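You operate a simulated robot arm through the tools that you are given. There is no shell and no other tool. Be economical: measure what you need, move in short steps, check, and stop when the job is done.

You are at the controls of a simulated robot arm. One attempt, no reset.

JOB
Fetch the small tile marked "95" from the door end of the plank table and set it on top of the beige small board.

The check looks at the end state, three seconds after you hand in, the way a careful person would. Anything else that was tipped, shoved, dropped, spilled or broken makes it a failure.

ROBOT AND FRAMES
A 7-joint arm with a two-finger parallel gripper, fixed in place. Base frame: the origin is at the foot of the arm, x ahead of it, y to its left, z up; the work surface is at about z = 0. Readings come in m, degrees, newtons and seconds.
With the tool pointing down near the work surface it reaches from about 0.24 to 0.62 m from the base axis. Its first joint turns from -66.0 to 66.0 degrees. Payload 2.6 kg.
The TCP is the grasp point between the finger pads, 0.03 m short of the fingertips. In the tool frame z runs along the fingers and y along their closing line. The gripper opens to 0.094 m. The fingers are 0.028 m wide and 0.01 m thick; the gripper's body (0.05 by 0.096 m) begins 0.055 m behind the TCP.
Orientation is that of the tool frame in the base frame, as a unit quaternion [w, x, y, z]. With the fingers straight down and closing along the base's y, the tool's x points along the base's -x, its y along +y and its z along -z.

CONTROLS
- The arm moves only by the tool drive_tool. Its argument "rows" is a list of rows, each a list of 7 numbers: the shift along the base's x, y, z in m, then the turn, a rotation vector about the base's x, y, z in degrees, then the gripper command, from -1 (fully open) to 1 (shut), values between in proportion. In form: [[dx, dy, dz, ax, ay, az, grip], ...]. A call has 1 to 8 rows; each row is the pose to reach, as a shift and turn from the pose commanded when the call began. Rows are played at 5 a second. More than 0.05 m and 8.6 degrees between two rows, or a gripper value outside its range, and nothing of the call is played. Where a pose cannot be reached the arm comes as near as it can. A force on the tool above 40 N (or 10 N above the force at the start of the call, whichever is more), or a blocked arm, ends the call early, and 0.2 s more pass. Each finger travels about 0.072 m/s and halts on what it meets, pressing with about 26 N; the grip force reading is that of the motor and also rises with nothing between the fingers. The clock runs only during rows and for 0.2 s after the last one: add rows that repeat a pose to give the fingers time. The reply holds the time, the measured pose of the TCP, the force on the tool along the base axes, the opening and the grip force, in the units named above and with some noise, and new pictures: "pictures" is both (left out), scene, wrist or none.
- Cameras (640 x 400 px; columns grow to the right, rows downward): "scene" is fixed at [0.0244, 0.4283, 0.5533]; the picture's right is [-0.85, -0.52, 0.00], its down [-0.35, 0.57, -0.74] and it looks along [0.39, -0.63, -0.67] (base axes); focal length 345 px, centre (320, 200). "wrist" rides on the gripper at [0.076, 0.014, -0.102] in the tool frame; the picture's right is [-0.18, 0.98, 0.00], its down [-0.75, -0.14, -0.64] and it looks along [-0.63, -0.12, 0.77] (tool axes); focal length 243 px, centre (320, 200). There is no depth. A picture from a camera that has moved, and an enlarged one, comes with that camera's place and axes in the base frame and with its lens.
- inspect(camera, box): a new picture of the part [left, top, right, bottom] of that camera's present view, enlarged. The clock stands still meanwhile.
- job_done(): hands the job in; it is judged then, once.

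Work in short steps. Places have to be worked out from the pictures, the camera data and where the tool is seen: move nearer, look again, correct. Check each grasp and each placing, and mend what went wrong. You have 90 turns and 170 pictures in all, those below and enlarged ones among them. Open the gripper and draw the arm clear of the work before you hand the job in, unless the task says otherwise; then end with one line.

The tools are called after "Request:" as name(argument=value, ...) on one line, values as JSON. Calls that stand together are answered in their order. drive_tool: Moves the arm, as the interface text tells. Its arguments: {"type":"object","properties":{"rows":{"type":"array"},"pictures":{"type":"string","enum":["both","scene","wrist","none"]}},"required":["rows"]} The other tools are called the same way: inspect (camera, box) takes an enlarged picture of a part of a camera's view; job_done () hands the job in.

At the start:

```text
clock: 0.0
ee_pos: [0.4555, 0.077, 0.2291]
tool_rot: [0.0, 0.0, 1.0, 0.0]
ft_force: [0.3, 0.1, -1.3]
width: 0.094
grasp_force: 0.1
```

scene: 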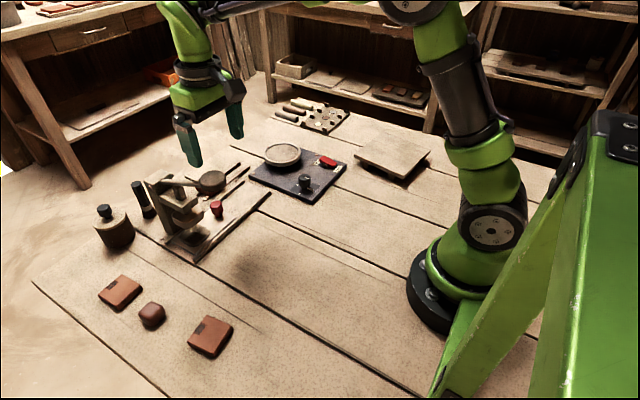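
wrist: 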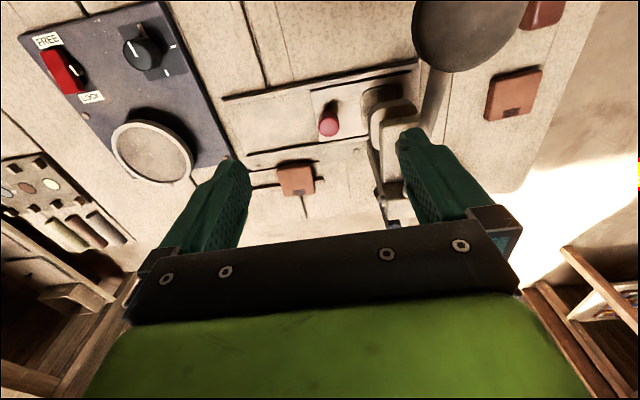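

The scene shows reddish tiles at the lower left and a beige board near the far right; I'll enlarge both to identify them.

Request:
inspect(camera="scene", box=[80, 250, 260, 370])

Request:
inspect(camera="scene", box=[240, 80, 460, 220])

Request:
inspect(camera="scene", box=[80, 140, 280, 270])

Request:
inspect(camera="wrist", box=[220, 0, 640, 240])

```text
3.33 times, centred on (170, 310) of scene
camera zoom: at [0.0244, 0.4283, 0.5533], right [-0.85, -0.52, 0.0], down [-0.35, 0.57, -0.74], along [0.39, -0.63, -0.67], focal length 1149 px, centre (820, -167)
```

zoom: 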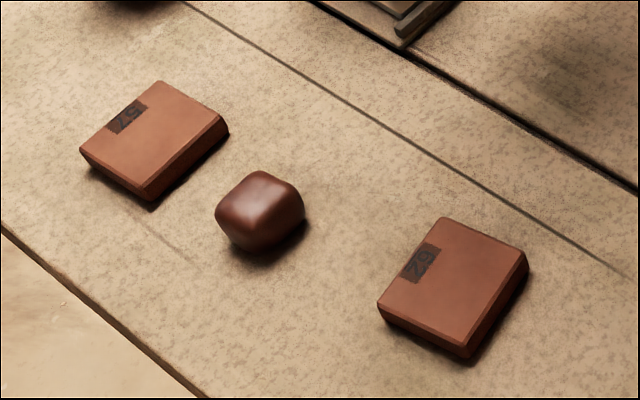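

```text
2.86 times, centred on (350, 150) of scene
camera zoom: at [0.0244, 0.4283, 0.5533], right [-0.85, -0.52, 0.0], down [-0.35, 0.57, -0.74], along [0.39, -0.63, -0.67], focal length 985 px, centre (234, 343)
```

zoom: 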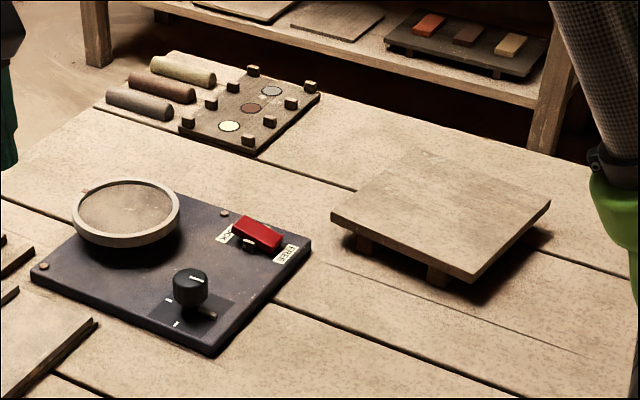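

```text
3.08 times, centred on (180, 205) of scene
camera zoom: at [0.0244, 0.4283, 0.5533], right [-0.85, -0.52, 0.0], down [-0.35, 0.57, -0.74], along [0.39, -0.63, -0.67], focal length 1061 px, centre (751, 185)
```

zoom: 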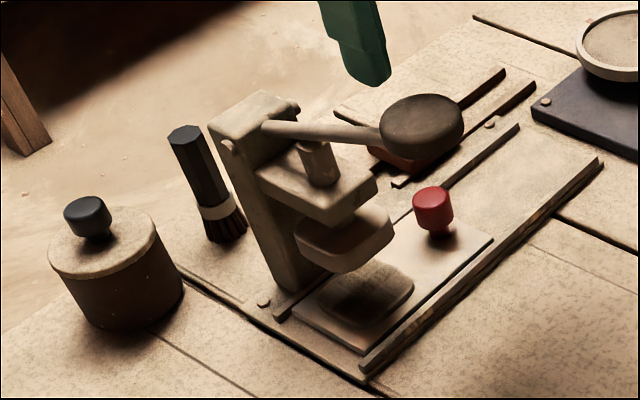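

```text
1.52 times, centred on (430, 120) of wrist
camera zoom: at [0.3789, 0.0912, 0.3324], right [0.18, 0.98, 0.0], down [0.75, -0.14, 0.64], along [0.63, -0.12, -0.77], focal length 370 px, centre (152, 322)
```

zoom: 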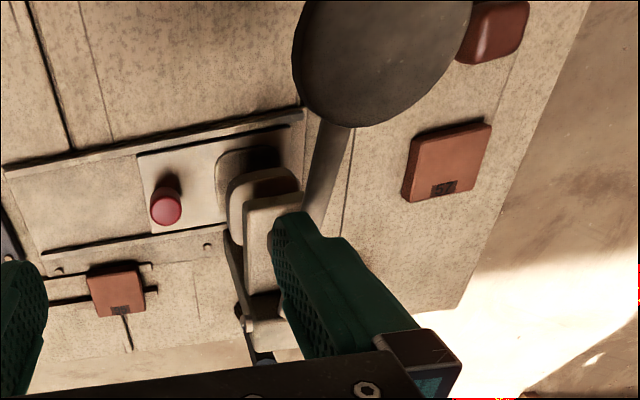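

Three tiles are visible; I need to read the labels, so I zoom in tighter.

Request:
inspect(camera="scene", box=[100, 270, 140, 295])

Request:
inspect(camera="scene", box=[185, 312, 225, 337])

Request:
inspect(camera="wrist", box=[270, 155, 330, 195])

Request:
inspect(camera="wrist", box=[480, 60, 550, 130])

Request:
inspect(camera="scene", box=[0, 0, 320, 200])

```text
16.00 times, centred on (120, 282) of scene
camera zoom: at [0.0244, 0.4283, 0.5533], right [-0.85, -0.52, 0.0], down [-0.35, 0.57, -0.74], along [0.39, -0.63, -0.67], focal length 5517 px, centre (3520, -1120)
```

zoom: 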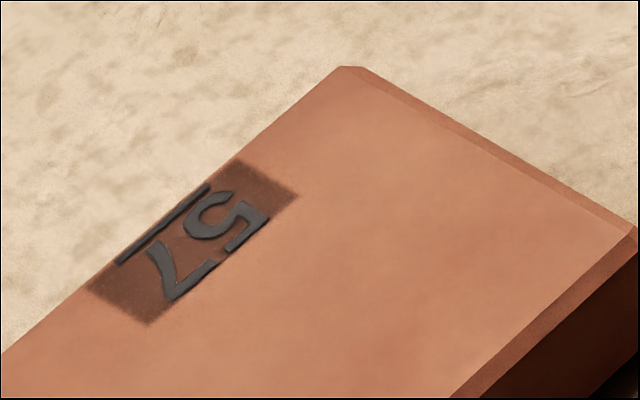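

```text
16.00 times, centred on (205, 324) of scene
camera zoom: at [0.0244, 0.4283, 0.5533], right [-0.85, -0.52, 0.0], down [-0.35, 0.57, -0.74], along [0.39, -0.63, -0.67], focal length 5517 px, centre (2160, -1792)
```

zoom: 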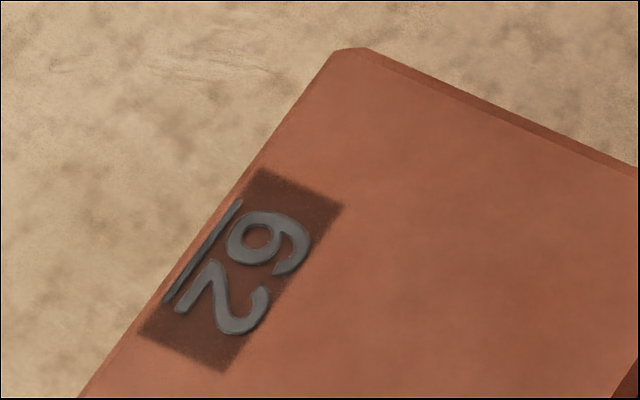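

```text
10.00 times, centred on (300, 175) of wrist
camera zoom: at [0.3789, 0.0912, 0.3324], right [0.18, 0.98, 0.0], down [0.75, -0.14, 0.64], along [0.63, -0.12, -0.77], focal length 2426 px, centre (520, 450)
```

zoom: 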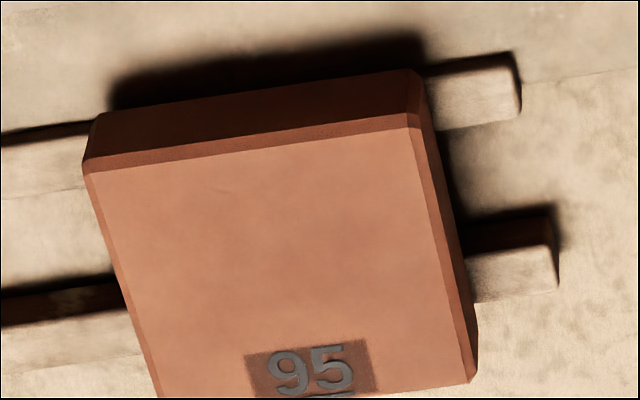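

```text
5.71 times, centred on (515, 95) of wrist
camera zoom: at [0.3789, 0.0912, 0.3324], right [0.18, 0.98, 0.0], down [0.75, -0.14, 0.64], along [0.63, -0.12, -0.77], focal length 1386 px, centre (-794, 800)
```

zoom: 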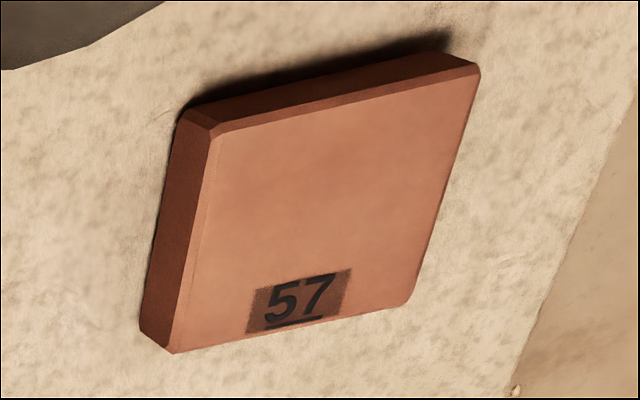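

```text
2.00 times, centred on (160, 100) of scene
camera zoom: at [0.0244, 0.4283, 0.5533], right [-0.85, -0.52, 0.0], down [-0.35, 0.57, -0.74], along [0.39, -0.63, -0.67], focal length 690 px, centre (640, 400)
```

zoom: 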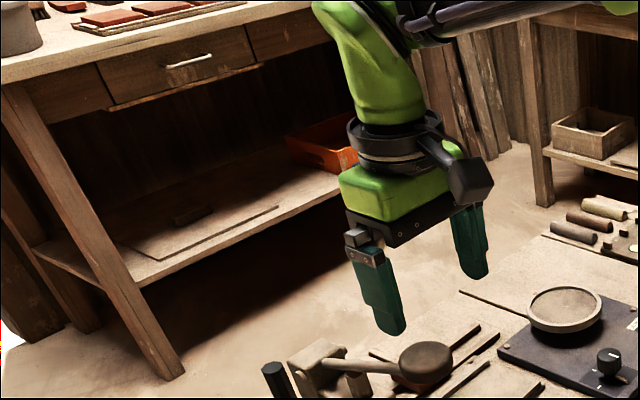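

Tile 95 is the one lying on two rails at about (0.587, 0.015), with its sides along x and y. The beige footed board's top centre is near (0.26, -0.32). The press handle (dark disc near (0.40, 0.15, 0.2)) is close by, so I rise first, then shift toward the tile for a better look.

Request:
drive_tool(rows=[[0, 0, 0.03, 0, 0, 0, -1], [0.02, -0.03, 0.04, 0, 0, 0, -1], [0.05, -0.06, 0.04, 0, 0, 0, -1], [0.05, -0.06, 0.04, 0, 0, 0, -1]])

```text
clock: 1.0
ee_pos: [0.5035, 0.0168, 0.2703]
tool_rot: [0.0, 0.0, 1.0, 0.0]
ft_force: [0.0, 0.2, 0.0]
width: 0.0939
grasp_force: 0.1
camera wrist: at [0.4289, 0.0306, 0.3731], right [0.18, 0.98, 0.0], down [0.75, -0.14, 0.64], along [0.63, -0.12, -0.77], focal length 243 px, centre (320, 200)
```

scene: 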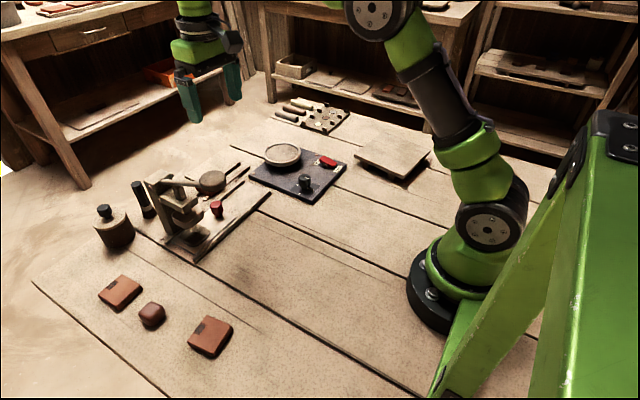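
wrist: 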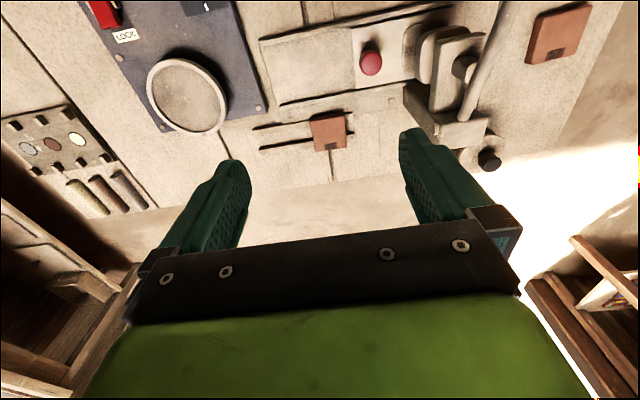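

The tile is in clear view now; I enlarge it to triangulate against the earlier picture.

Request:
inspect(camera="wrist", box=[250, 80, 410, 180])

Request:
inspect(camera="wrist", box=[380, 0, 540, 180])

```text
4.00 times, centred on (330, 130) of wrist
camera zoom: at [0.4289, 0.0306, 0.3731], right [0.18, 0.98, 0.0], down [0.75, -0.14, 0.64], along [0.63, -0.12, -0.77], focal length 970 px, centre (280, 480)
```

zoom: 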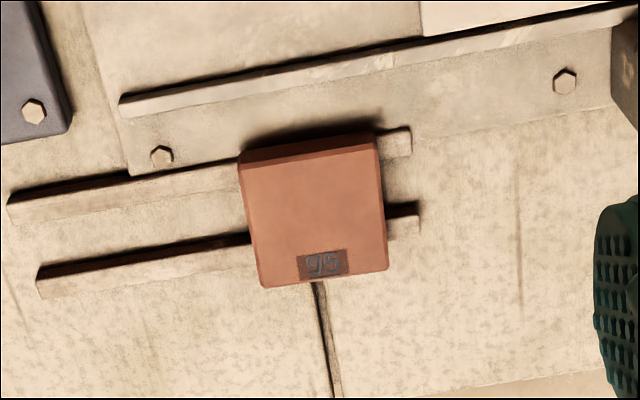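

```text
2.22 times, centred on (460, 90) of wrist
camera zoom: at [0.4289, 0.0306, 0.3731], right [0.18, 0.98, 0.0], down [0.75, -0.14, 0.64], along [0.63, -0.12, -0.77], focal length 539 px, centre (9, 444)
```

zoom: 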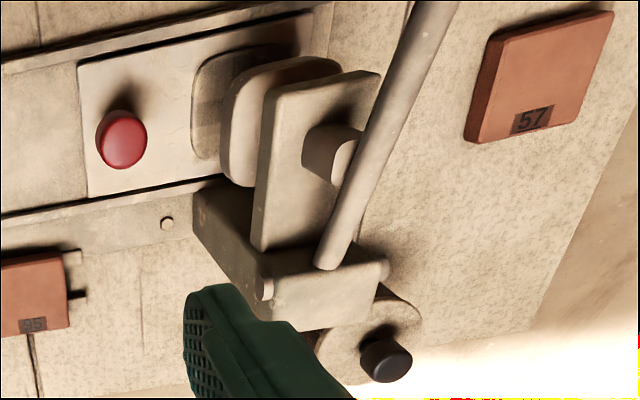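

The tile's top centre is about (0.591, 0.0135, 0.022), rotated about -2.5°, 0.05 m square and about 12 mm thick. I move above it and go down partway.

Request:
drive_tool(rows=[[0.044, -0.002, 0, 0, 0, -1, -1], [0.0875, -0.0033, 0, 0, 0, -2.5, -1], [0.0875, -0.0033, -0.05, 0, 0, -2.5, -1], [0.0875, -0.0033, -0.1, 0, 0, -2.5, -1], [0.0875, -0.0033, -0.14, 0, 0, -2.5, -1], [0.0875, -0.0033, -0.17, 0, 0, -2.5, -1], [0.0875, -0.0033, -0.17, 0, 0, -2.5, -1]])

```text
clock: 2.6
ee_pos: [0.5932, 0.0146, 0.1003]
tool_rot: [0.0, 0.021, 1.0, 0.0]
ft_force: [-0.7, 0.3, -0.1]
width: 0.0942
grasp_force: 0.0
out of reach, approached as far as the arm can: row 2, 3
camera wrist: at [0.5194, 0.0311, 0.2026], right [0.23, 0.97, 0.0], down [0.75, -0.17, 0.64], along [0.63, -0.15, -0.77], focal length 243 px, centre (320, 200)
```

scene: 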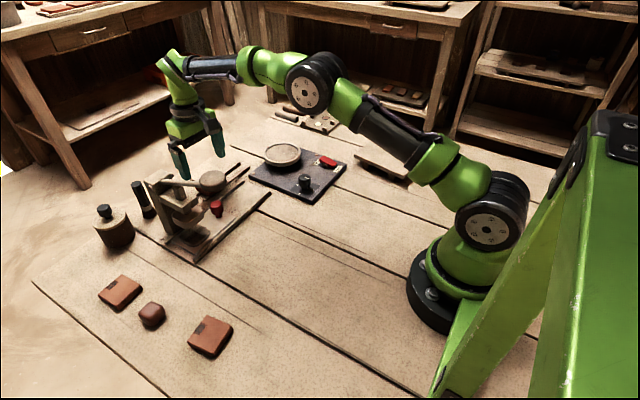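
wrist: 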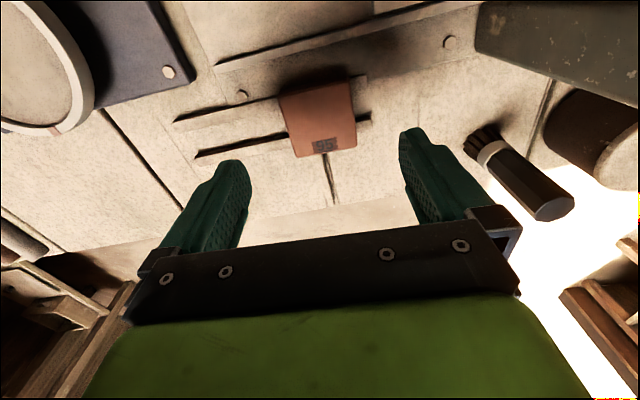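

The tile again triangulates to (0.591, 0.0136), so I'm within 2 mm. I descend to just above the rails in two steps.

Request:
drive_tool(rows=[[-0.002, 0, -0.025, 0, 0, 0, -1], [-0.002, 0, -0.045, 0, 0, 0, -1], [-0.002, 0, -0.05, 0, 0, 0, -1], [-0.002, 0, -0.05, 0, 0, 0, -1]])

```text
clock: 3.6
ee_pos: [0.59, 0.0145, 0.0497]
tool_rot: [-0.001, 0.023, 1.0, 0.0]
ft_force: [0.2, 0.2, 0.3]
width: 0.094
grasp_force: 0.1
camera wrist: at [0.5155, 0.0314, 0.1531], right [0.23, 0.97, 0.0], down [0.75, -0.17, 0.64], along [0.63, -0.15, -0.77], focal length 243 px, centre (320, 200)
```

scene: 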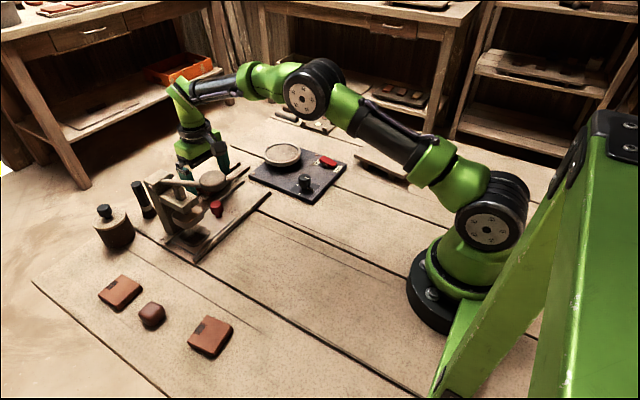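
wrist: 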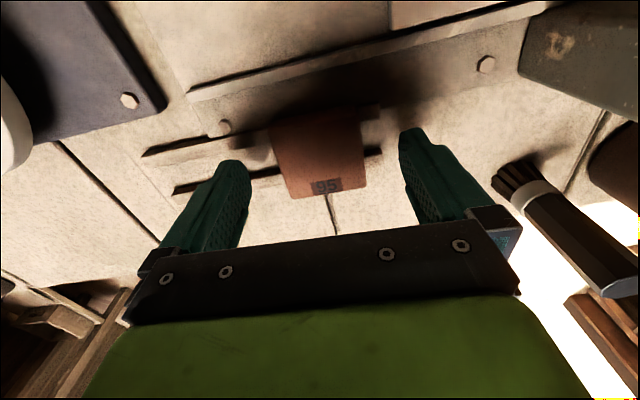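

Alignment looks good. I zoom to judge tile thickness and rail height before the last few millimetres.

Request:
inspect(camera="wrist", box=[200, 80, 440, 230])

```text
2.67 times, centred on (320, 155) of wrist
camera zoom: at [0.5155, 0.0314, 0.1531], right [0.23, 0.97, 0.0], down [0.75, -0.17, 0.64], along [0.63, -0.15, -0.77], focal length 647 px, centre (320, 320)
```

zoom: 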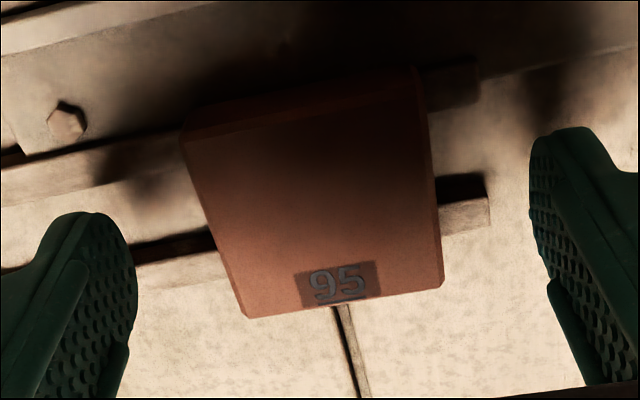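

The tile lies centred between the fingers with its top near 0.022. I lower 6 mm (tips at about 0.014) and close.

Request:
drive_tool(rows=[[0, -0.001, -0.003, 0, 0, 0, -1], [0, -0.001, -0.006, 0, 0, 0, -1], [0, -0.001, -0.006, 0, 0, 0, -0.5], [0, -0.001, -0.006, 0, 0, 0, 0], [0, -0.001, -0.006, 0, 0, 0, 0.5], [0, -0.001, -0.006, 0, 0, 0, 0.5], [0, -0.001, -0.006, 0, 0, 0, 0.5]])

```text
clock: 5.2
ee_pos: [0.5894, 0.0128, 0.043]
tool_rot: [0.0, 0.02, 1.0, 0.0]
ft_force: [0.7, -0.3, -0.2]
width: 0.0513
grasp_force: 25.7
camera wrist: at [0.5149, 0.0307, 0.1459], right [0.23, 0.97, 0.0], down [0.75, -0.17, 0.64], along [0.63, -0.15, -0.77], focal length 243 px, centre (320, 200)
```

scene: 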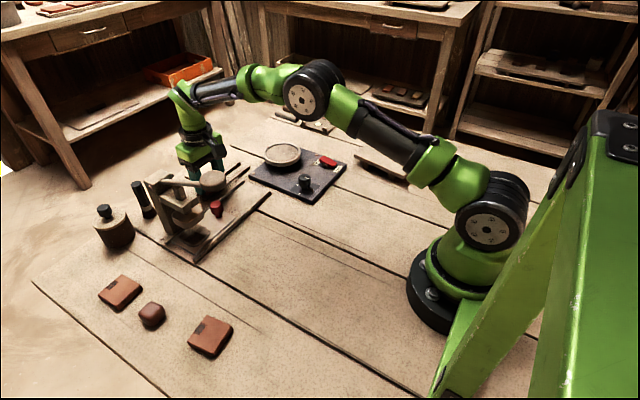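
wrist: 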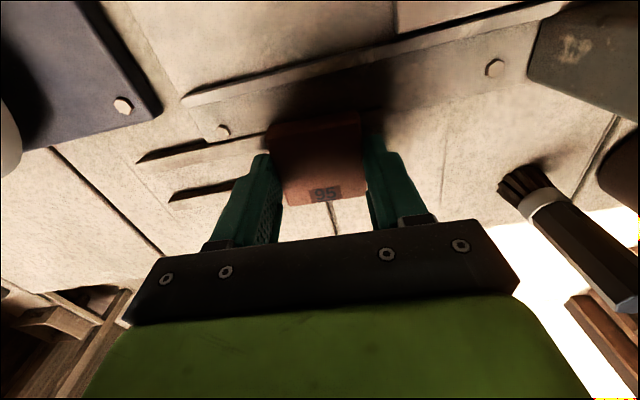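

The grip holds at 0.051 m, which matches the tile. I lift straight up and check that it comes along.

Request:
drive_tool(rows=[[0, 0, 0.01, 0, 0, 0, 0.5], [0, 0, 0.03, 0, 0, 0, 0.5], [0, 0, 0.06, 0, 0, 0, 0.5], [0, 0, 0.1, 0, 0, 0, 0.5], [0, 0, 0.1, 0, 0, 0, 0.5]])

```text
clock: 6.4
ee_pos: [0.5885, 0.0151, 0.1455]
tool_rot: [0.0, 0.023, 1.0, -0.001]
ft_force: [0.0, 0.3, -0.4]
width: 0.0235
grasp_force: 0.0
camera wrist: at [0.5135, 0.0309, 0.2484], right [0.23, 0.97, 0.0], down [0.75, -0.17, 0.64], along [0.62, -0.15, -0.77], focal length 243 px, centre (320, 200)
```

scene: 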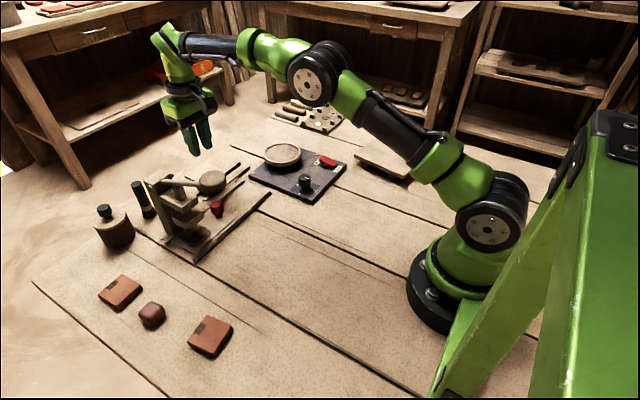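
wrist: 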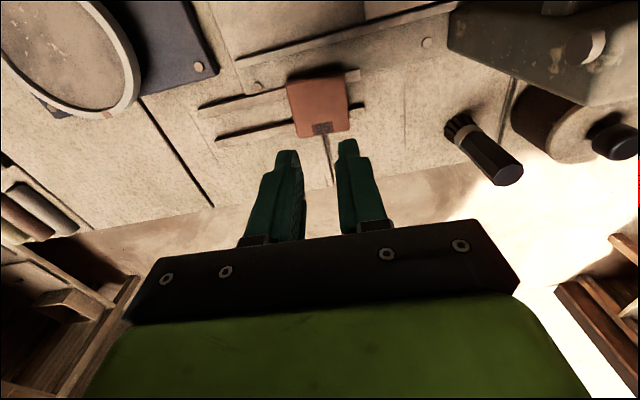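

The tile slipped out and the fingers closed to 0.0235 — I only had its upper edge. I check where it lies now.

Request:
inspect(camera="wrist", box=[240, 50, 400, 150])

```text
4.00 times, centred on (320, 100) of wrist
camera zoom: at [0.5135, 0.0309, 0.2484], right [0.23, 0.97, 0.0], down [0.75, -0.17, 0.64], along [0.62, -0.15, -0.77], focal length 970 px, centre (320, 600)
```

zoom: 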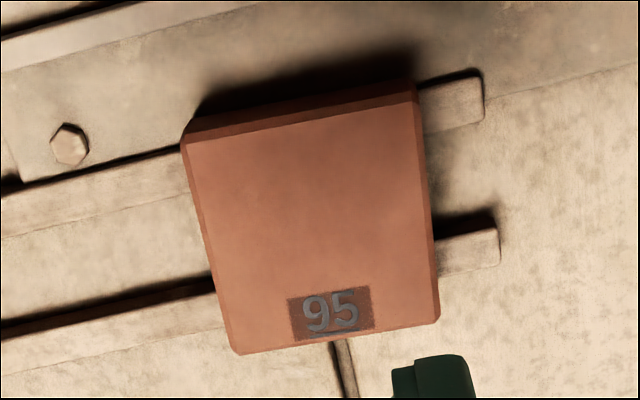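

The tile is undisturbed at (0.589, 0.013), so I'll retry lower. I open, come back down over it and stop just above the rails to check the force.

Request:
drive_tool(rows=[[0, 0, 0, 0, 0, 0, -0.6], [0, 0, 0, 0, 0, 0, -1], [0, -0.001, -0.04, 0, 0, 0, -1], [0, -0.001, -0.08, 0, 0, 0, -1], [0, -0.001, -0.1, 0, 0, 0, -1], [0, -0.001, -0.102, 0, 0, 0, -1], [0, -0.001, -0.103, 0, 0, 0, -1], [0, -0.001, -0.103, 0, 0, 0, -1]], pictures="wrist")

```text
clock: 8.2
ee_pos: [0.5894, 0.0135, 0.0402]
tool_rot: [0.0, 0.022, 1.0, 0.0]
ft_force: [0.0, 0.2, 0.7]
width: 0.094
grasp_force: 0.0
camera wrist: at [0.5148, 0.0297, 0.1434], right [0.23, 0.97, 0.0], down [0.75, -0.17, 0.64], along [0.63, -0.15, -0.77], focal length 243 px, centre (320, 200)
```

wrist: 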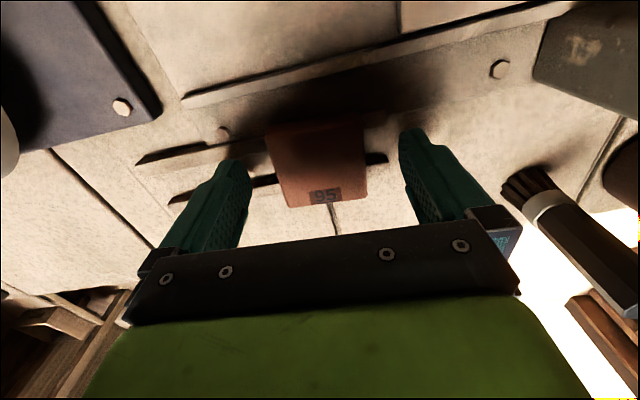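

No contact yet with the tips near 0.010. I probe further in 1 mm steps.

Request:
drive_tool(rows=[[0, 0, -0.001, 0, 0, 0, -1], [0, 0, -0.002, 0, 0, 0, -1], [0, 0, -0.003, 0, 0, 0, -1], [0, 0, -0.003, 0, 0, 0, -1]], pictures="none")

```text
clock: 9.2
ee_pos: [0.5905, 0.0137, 0.0392]
tool_rot: [0.0, 0.022, 1.0, 0.0]
ft_force: [-17.7, 1.7, 26.3]
width: 0.0934
grasp_force: 0.0
```

Contact with the rail comes at TCP z ≈ 0.039, so I back off about 1 mm. Then I close fully and lift slowly by 8 mm.

Request:
drive_tool(rows=[[0, 0, 0.0027, 0, 0, 0, -1], [0, 0, 0.0027, 0, 0, 0, 0], [0, 0, 0.0027, 0, 0, 0, 1], [0, 0, 0.0027, 0, 0, 0, 1], [0, 0, 0.0027, 0, 0, 0, 1], [0, 0, 0.0047, 0, 0, 0, 1], [0, 0, 0.0077, 0, 0, 0, 1], [0, 0, 0.0107, 0, 0, 0, 1]], pictures="wrist")

```text
clock: 11.0
ee_pos: [0.5896, 0.013, 0.0481]
tool_rot: [0.0, 0.021, 1.0, 0.001]
ft_force: [0.3, -0.2, -0.1]
width: 0.0513
grasp_force: 26.1
camera wrist: at [0.5147, 0.0295, 0.151], right [0.23, 0.97, 0.0], down [0.75, -0.17, 0.64], along [0.63, -0.15, -0.77], focal length 243 px, centre (320, 200)
```

wrist: 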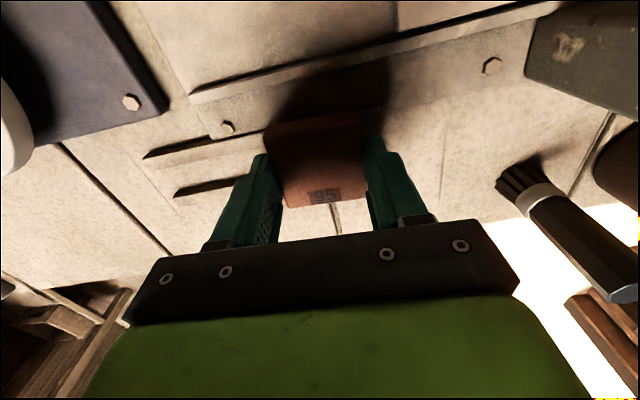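

The tile keeps its place between the fingers while the background drops away, so it's rising with the gripper. I continue the lift gently.

Request:
drive_tool(rows=[[0, 0, 0.005, 0, 0, 0, 1], [0, 0, 0.012, 0, 0, 0, 1], [0, 0, 0.02, 0, 0, 0, 1], [0, 0, 0.028, 0, 0, 0, 1], [0, 0, 0.036, 0, 0, 0, 1], [0, 0, 0.044, 0, 0, 0, 1], [0, 0, 0.05, 0, 0, 0, 1]], pictures="wrist")

```text
clock: 12.6
ee_pos: [0.5894, 0.011, 0.0981]
tool_rot: [0.0, 0.022, 1.0, 0.0]
ft_force: [0.1, -0.6, -1.4]
width: 0.051
grasp_force: 25.7
camera wrist: at [0.5151, 0.0282, 0.2013], right [0.23, 0.97, 0.0], down [0.75, -0.17, 0.64], along [0.63, -0.15, -0.77], focal length 243 px, centre (320, 200)
```

wrist: 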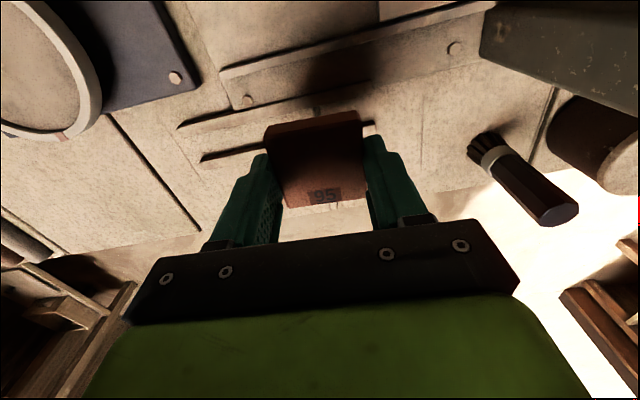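

The tile is held securely. I rise further and begin drawing back toward the board side at gentle speed.

Request:
drive_tool(rows=[[0, 0, 0.02, 0, 0, 0, 1], [-0.005, -0.005, 0.04, 0, 0, 0, 1], [-0.015, -0.015, 0.06, 0, 0, 0, 1], [-0.03, -0.03, 0.08, 0, 0, 0, 1], [-0.05, -0.05, 0.09, 0, 0, 0, 1], [-0.07, -0.07, 0.09, 0, 0, 0, 1], [-0.09, -0.09, 0.09, 0, 0, 0, 1], [-0.105, -0.105, 0.09, 0, 0, 0, 1]])

```text
clock: 14.4
ee_pos: [0.484, -0.094, 0.1874]
tool_rot: [0.0, 0.022, 1.0, 0.0]
ft_force: [0.0, -0.2, -0.7]
width: 0.0512
grasp_force: 25.9
camera wrist: at [0.4101, -0.0763, 0.29], right [0.23, 0.97, 0.0], down [0.75, -0.17, 0.64], along [0.63, -0.14, -0.77], focal length 243 px, centre (320, 200)
```

scene: 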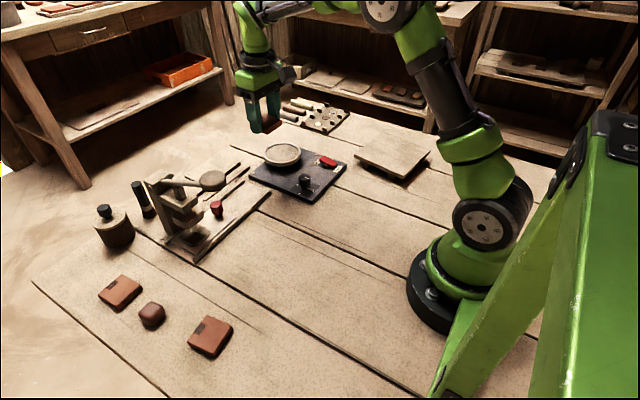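
wrist: 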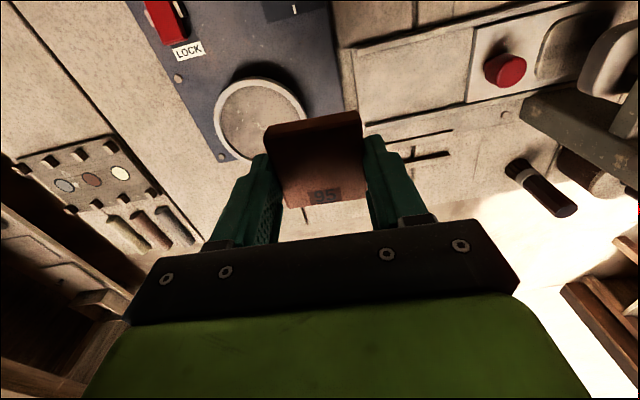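

Still held. I continue toward the board.

Request:
drive_tool(rows=[[-0.02, -0.025, 0, 0, 0, 0, 1], [-0.04, -0.05, 0, 0, 0, 0, 1], [-0.06, -0.075, 0, 0, 0, 0, 1], [-0.08, -0.1, 0, 0, 0, 0, 1], [-0.1, -0.125, 0, 0, 0, 0, 1], [-0.125, -0.15, 0, 0, 0, 0, 1], [-0.15, -0.175, 0, 0, 0, 0, 1], [-0.165, -0.19, 0, 0, 0, 0, 1]])

```text
clock: 16.2
ee_pos: [0.3183, -0.2839, 0.1884]
tool_rot: [0.0, 0.022, 1.0, 0.0]
ft_force: [0.1, 0.3, -0.9]
width: 0.0512
grasp_force: 25.8
camera wrist: at [0.2439, -0.2673, 0.2907], right [0.23, 0.97, 0.0], down [0.75, -0.17, 0.64], along [0.63, -0.15, -0.77], focal length 243 px, centre (320, 200)
```

scene: 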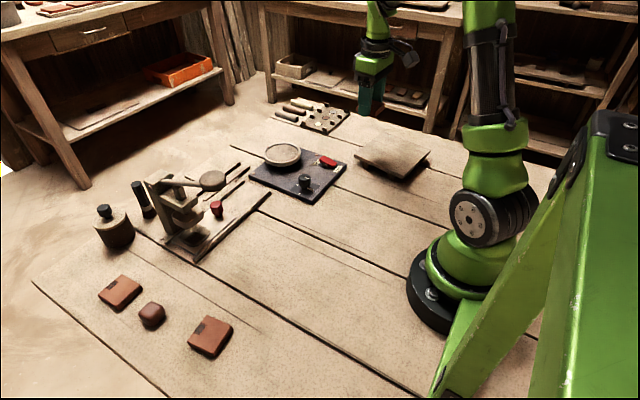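
wrist: 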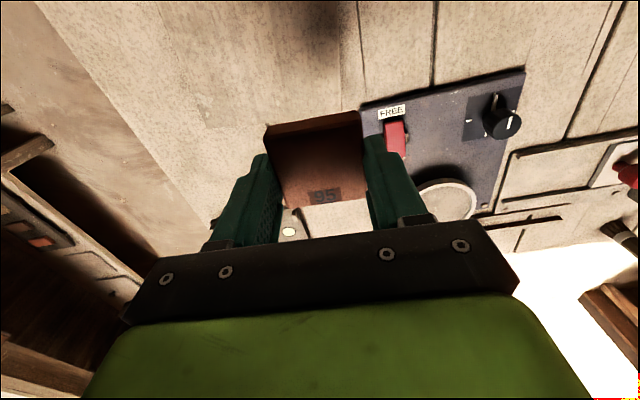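

The board is mostly below or behind the wrist view; I enlarge the scene and the wrist's upper part.

Request:
inspect(camera="scene", box=[320, 80, 480, 190])

Request:
inspect(camera="wrist", box=[100, 0, 440, 212])

```text
3.64 times, centred on (400, 135) of scene
camera zoom: at [0.0244, 0.4283, 0.5533], right [-0.85, -0.52, 0.0], down [-0.35, 0.57, -0.74], along [0.39, -0.63, -0.67], focal length 1254 px, centre (29, 436)
```

zoom: 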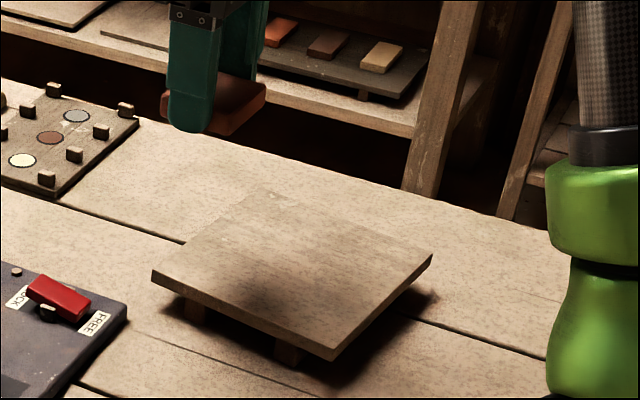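

```text
1.88 times, centred on (270, 106) of wrist
camera zoom: at [0.2439, -0.2673, 0.2907], right [0.23, 0.97, 0.0], down [0.75, -0.17, 0.64], along [0.63, -0.15, -0.77], focal length 457 px, centre (414, 377)
```

zoom: 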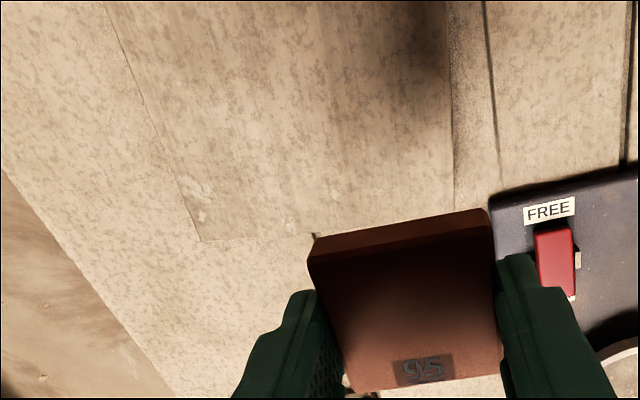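

Cross-checking both cameras, the board top is near z ≈ 0.027 and centred at about (0.263, -0.332). I move over that point and descend to a TCP height of about 0.09.

Request:
drive_tool(rows=[[-0.02, -0.018, 0, 0, 0, 0, 1], [-0.04, -0.035, 0, 0, 0, 0, 1], [-0.055, -0.048, -0.01, 0, 0, 0, 1], [-0.055, -0.048, -0.03, 0, 0, 0, 1], [-0.055, -0.048, -0.05, 0, 0, 0, 1], [-0.055, -0.048, -0.07, 0, 0, 0, 1], [-0.055, -0.048, -0.09, 0, 0, 0, 1], [-0.055, -0.048, -0.098, 0, 0, 0, 1]])

Request:
inspect(camera="scene", box=[320, 80, 480, 190])

```text
clock: 18.0
ee_pos: [0.2642, -0.3314, 0.0905]
tool_rot: [0.0, 0.022, 1.0, 0.001]
ft_force: [0.2, 0.3, -0.8]
width: 0.0513
grasp_force: 26.1
camera wrist: at [0.1894, -0.3135, 0.1921], right [0.23, 0.97, 0.0], down [0.75, -0.17, 0.64], along [0.63, -0.15, -0.77], focal length 243 px, centre (320, 200)
```

scene: 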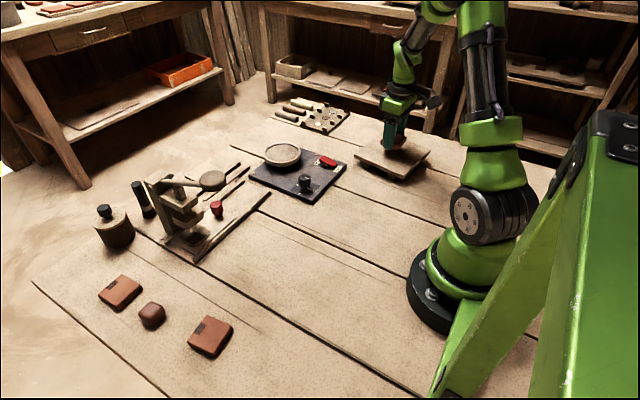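
wrist: 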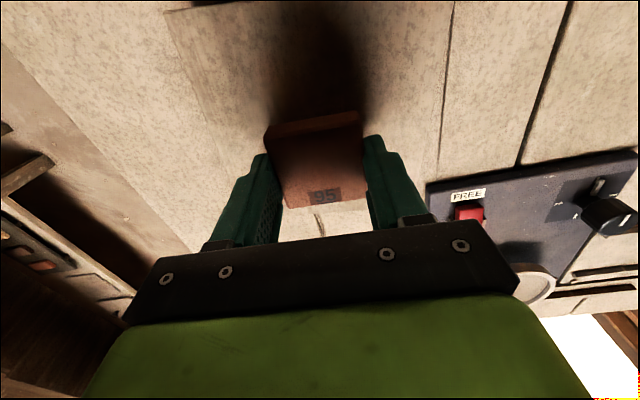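

```text
3.64 times, centred on (400, 135) of scene
camera zoom: at [0.0244, 0.4283, 0.5533], right [-0.85, -0.52, 0.0], down [-0.35, 0.57, -0.74], along [0.39, -0.63, -0.67], focal length 1254 px, centre (29, 436)
```

zoom: 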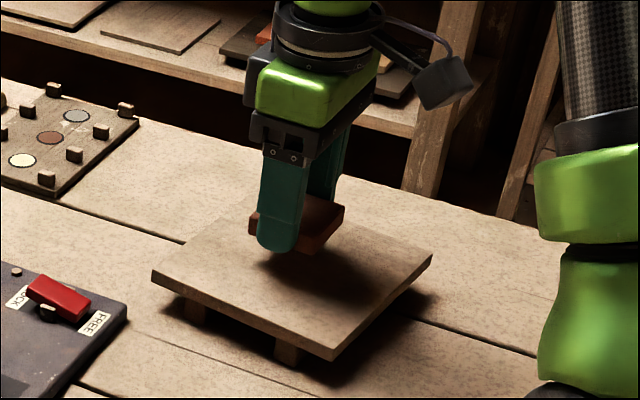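

The tile is above the board's middle. I descend to about 0.066 and check the gap.

Request:
drive_tool(rows=[[0, 0, -0.008, 0, 0, 0, 1], [0, 0, -0.016, 0, 0, 0, 1], [0, 0, -0.022, 0, 0, 0, 1], [0, 0, -0.024, 0, 0, 0, 1]], pictures="none")

Request:
inspect(camera="scene", box=[360, 110, 440, 165])

```text
clock: 19.0
ee_pos: [0.2654, -0.3309, 0.0655]
tool_rot: [0.0, 0.022, 1.0, 0.001]
ft_force: [-0.4, -0.4, -1.0]
width: 0.051
grasp_force: 26.0
```

```text
7.27 times, centred on (400, 138) of scene
camera zoom: at [0.0244, 0.4283, 0.5533], right [-0.85, -0.52, 0.0], down [-0.35, 0.57, -0.74], along [0.39, -0.63, -0.67], focal length 2508 px, centre (-262, 654)
```

zoom: 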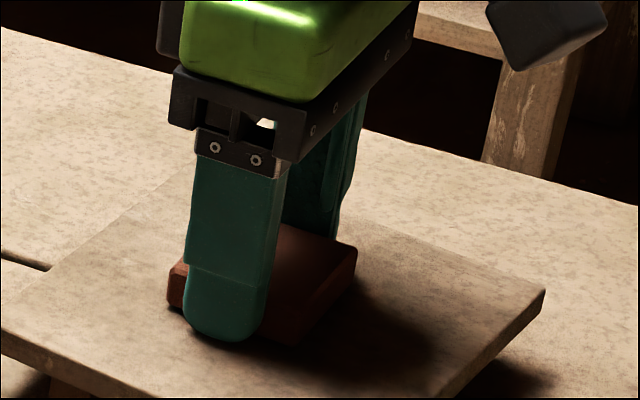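

A few millimetres of gap seem to remain, so I lower in 1 mm steps and watch for contact.

Request:
drive_tool(rows=[[0, 0, -0.001, 0, 0, 0, 1], [0, 0, -0.002, 0, 0, 0, 1], [0, 0, -0.003, 0, 0, 0, 1], [0, 0, -0.003, 0, 0, 0, 1]], pictures="none")

```text
clock: 20.0
ee_pos: [0.2647, -0.3314, 0.064]
tool_rot: [0.001, 0.022, 1.0, 0.0]
ft_force: [-6.8, 9.7, 25.4]
width: 0.0511
grasp_force: 25.9
```

Contact is made at z ≈ 0.064. I relieve the pressure slightly before releasing.

Request:
drive_tool(rows=[[0, 0, 0.0015, 0, 0, 0, 1], [0, 0, 0.0015, 0, 0, 0, 1]], pictures="none")

Request:
inspect(camera="scene", box=[360, 110, 440, 165])

```text
clock: 20.6
ee_pos: [0.2645, -0.3311, 0.0638]
tool_rot: [-0.001, 0.021, 1.0, 0.0]
ft_force: [0.6, 0.2, -0.7]
width: 0.0515
grasp_force: 25.9
```

```text
7.27 times, centred on (400, 138) of scene
camera zoom: at [0.0244, 0.4283, 0.5533], right [-0.85, -0.52, 0.0], down [-0.35, 0.57, -0.74], along [0.39, -0.63, -0.67], focal length 2508 px, centre (-262, 654)
```

zoom: 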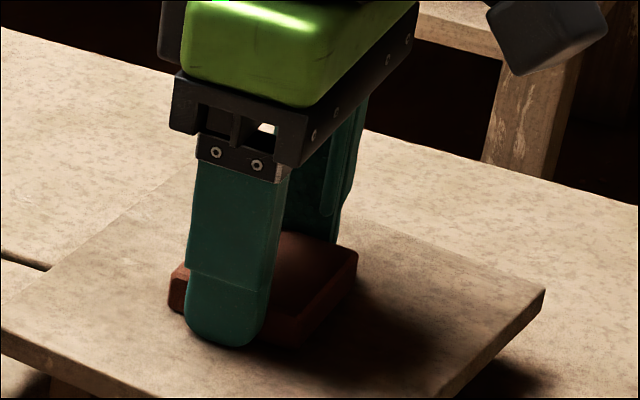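

The tile sits just on the board with no residual force. I open slowly and then rise straight up.

Request:
drive_tool(rows=[[0, 0, 0, 0, 0, 0, -0.2], [0, 0, 0, 0, 0, 0, -0.5], [0, 0, 0, 0, 0, 0, -0.7], [0, 0, 0, 0, 0, 0, -0.7], [0, 0, 0.02, 0, 0, 0, -0.7], [0, 0, 0.05, 0, 0, 0, -0.7], [0, 0, 0.09, 0, 0, 0, -0.7], [0, 0, 0.12, 0, 0, 0, -0.7]])

Request:
inspect(camera="scene", box=[320, 80, 480, 190])

```text
clock: 22.4
ee_pos: [0.2638, -0.331, 0.1857]
tool_rot: [0.0, 0.021, 1.0, -0.001]
ft_force: [-0.3, 1.0, 0.1]
width: 0.0798
grasp_force: 0.0
camera wrist: at [0.1886, -0.3146, 0.2887], right [0.23, 0.97, 0.0], down [0.75, -0.17, 0.64], along [0.63, -0.14, -0.77], focal length 243 px, centre (320, 200)
```

scene: 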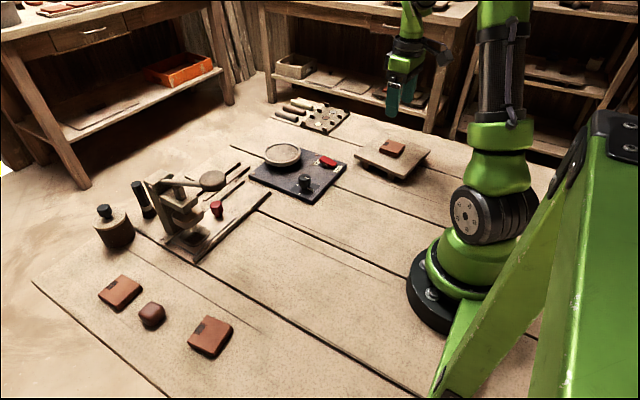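
wrist: 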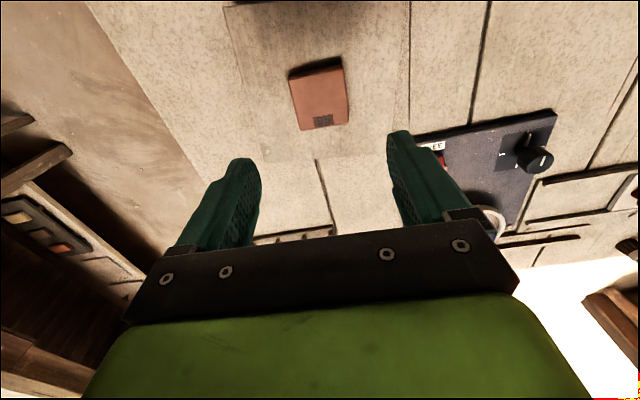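

```text
3.64 times, centred on (400, 135) of scene
camera zoom: at [0.0244, 0.4283, 0.5533], right [-0.85, -0.52, 0.0], down [-0.35, 0.57, -0.74], along [0.39, -0.63, -0.67], focal length 1254 px, centre (29, 436)
```

zoom: 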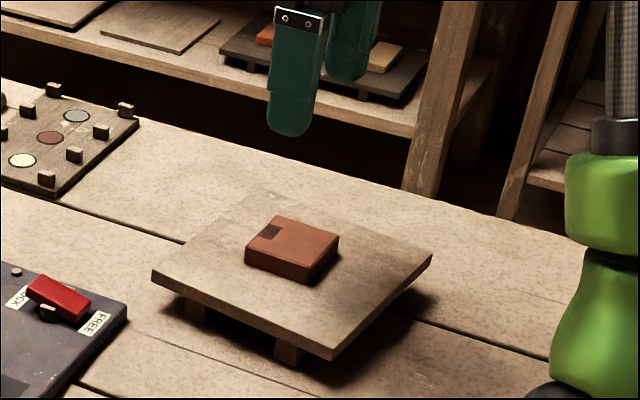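

The tile lies flat in the middle of the board, the board has not moved and everything else is in place. I draw the arm clear with the gripper open.

Request:
drive_tool(rows=[[0.02, 0.03, 0.02, 0, 0, 0, -1], [0.05, 0.06, 0.04, 0, 0, 0, -1], [0.08, 0.09, 0.05, 0, 0, 0, -1], [0.1, 0.12, 0.05, 0, 0, 0, -1], [0.1, 0.12, 0.05, 0, 0, 0, -1]], pictures="scene")

```text
clock: 23.6
ee_pos: [0.364, -0.2116, 0.2364]
tool_rot: [0.0, 0.022, 1.0, 0.0]
ft_force: [-0.1, 0.3, 0.0]
width: 0.0943
grasp_force: 0.1
```

scene: 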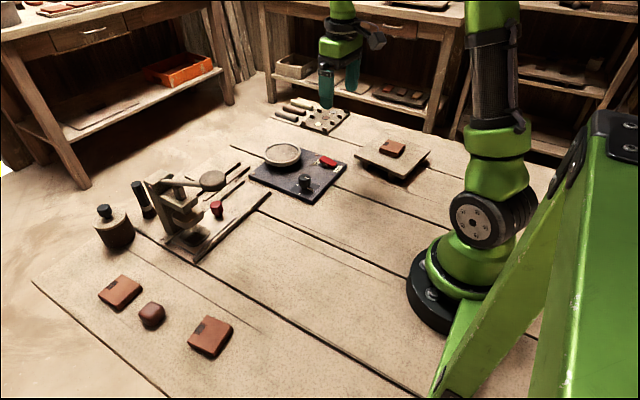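

The arm is clear, the tile rests on the board and the rest of the table is undisturbed, so I hand in.

Request:
job_done()

```text
The job is handed in.
```

The tile marked "95" is lying flat in the middle of the beige small board, nothing else on the table was moved, and the arm is drawn clear with the gripper open.
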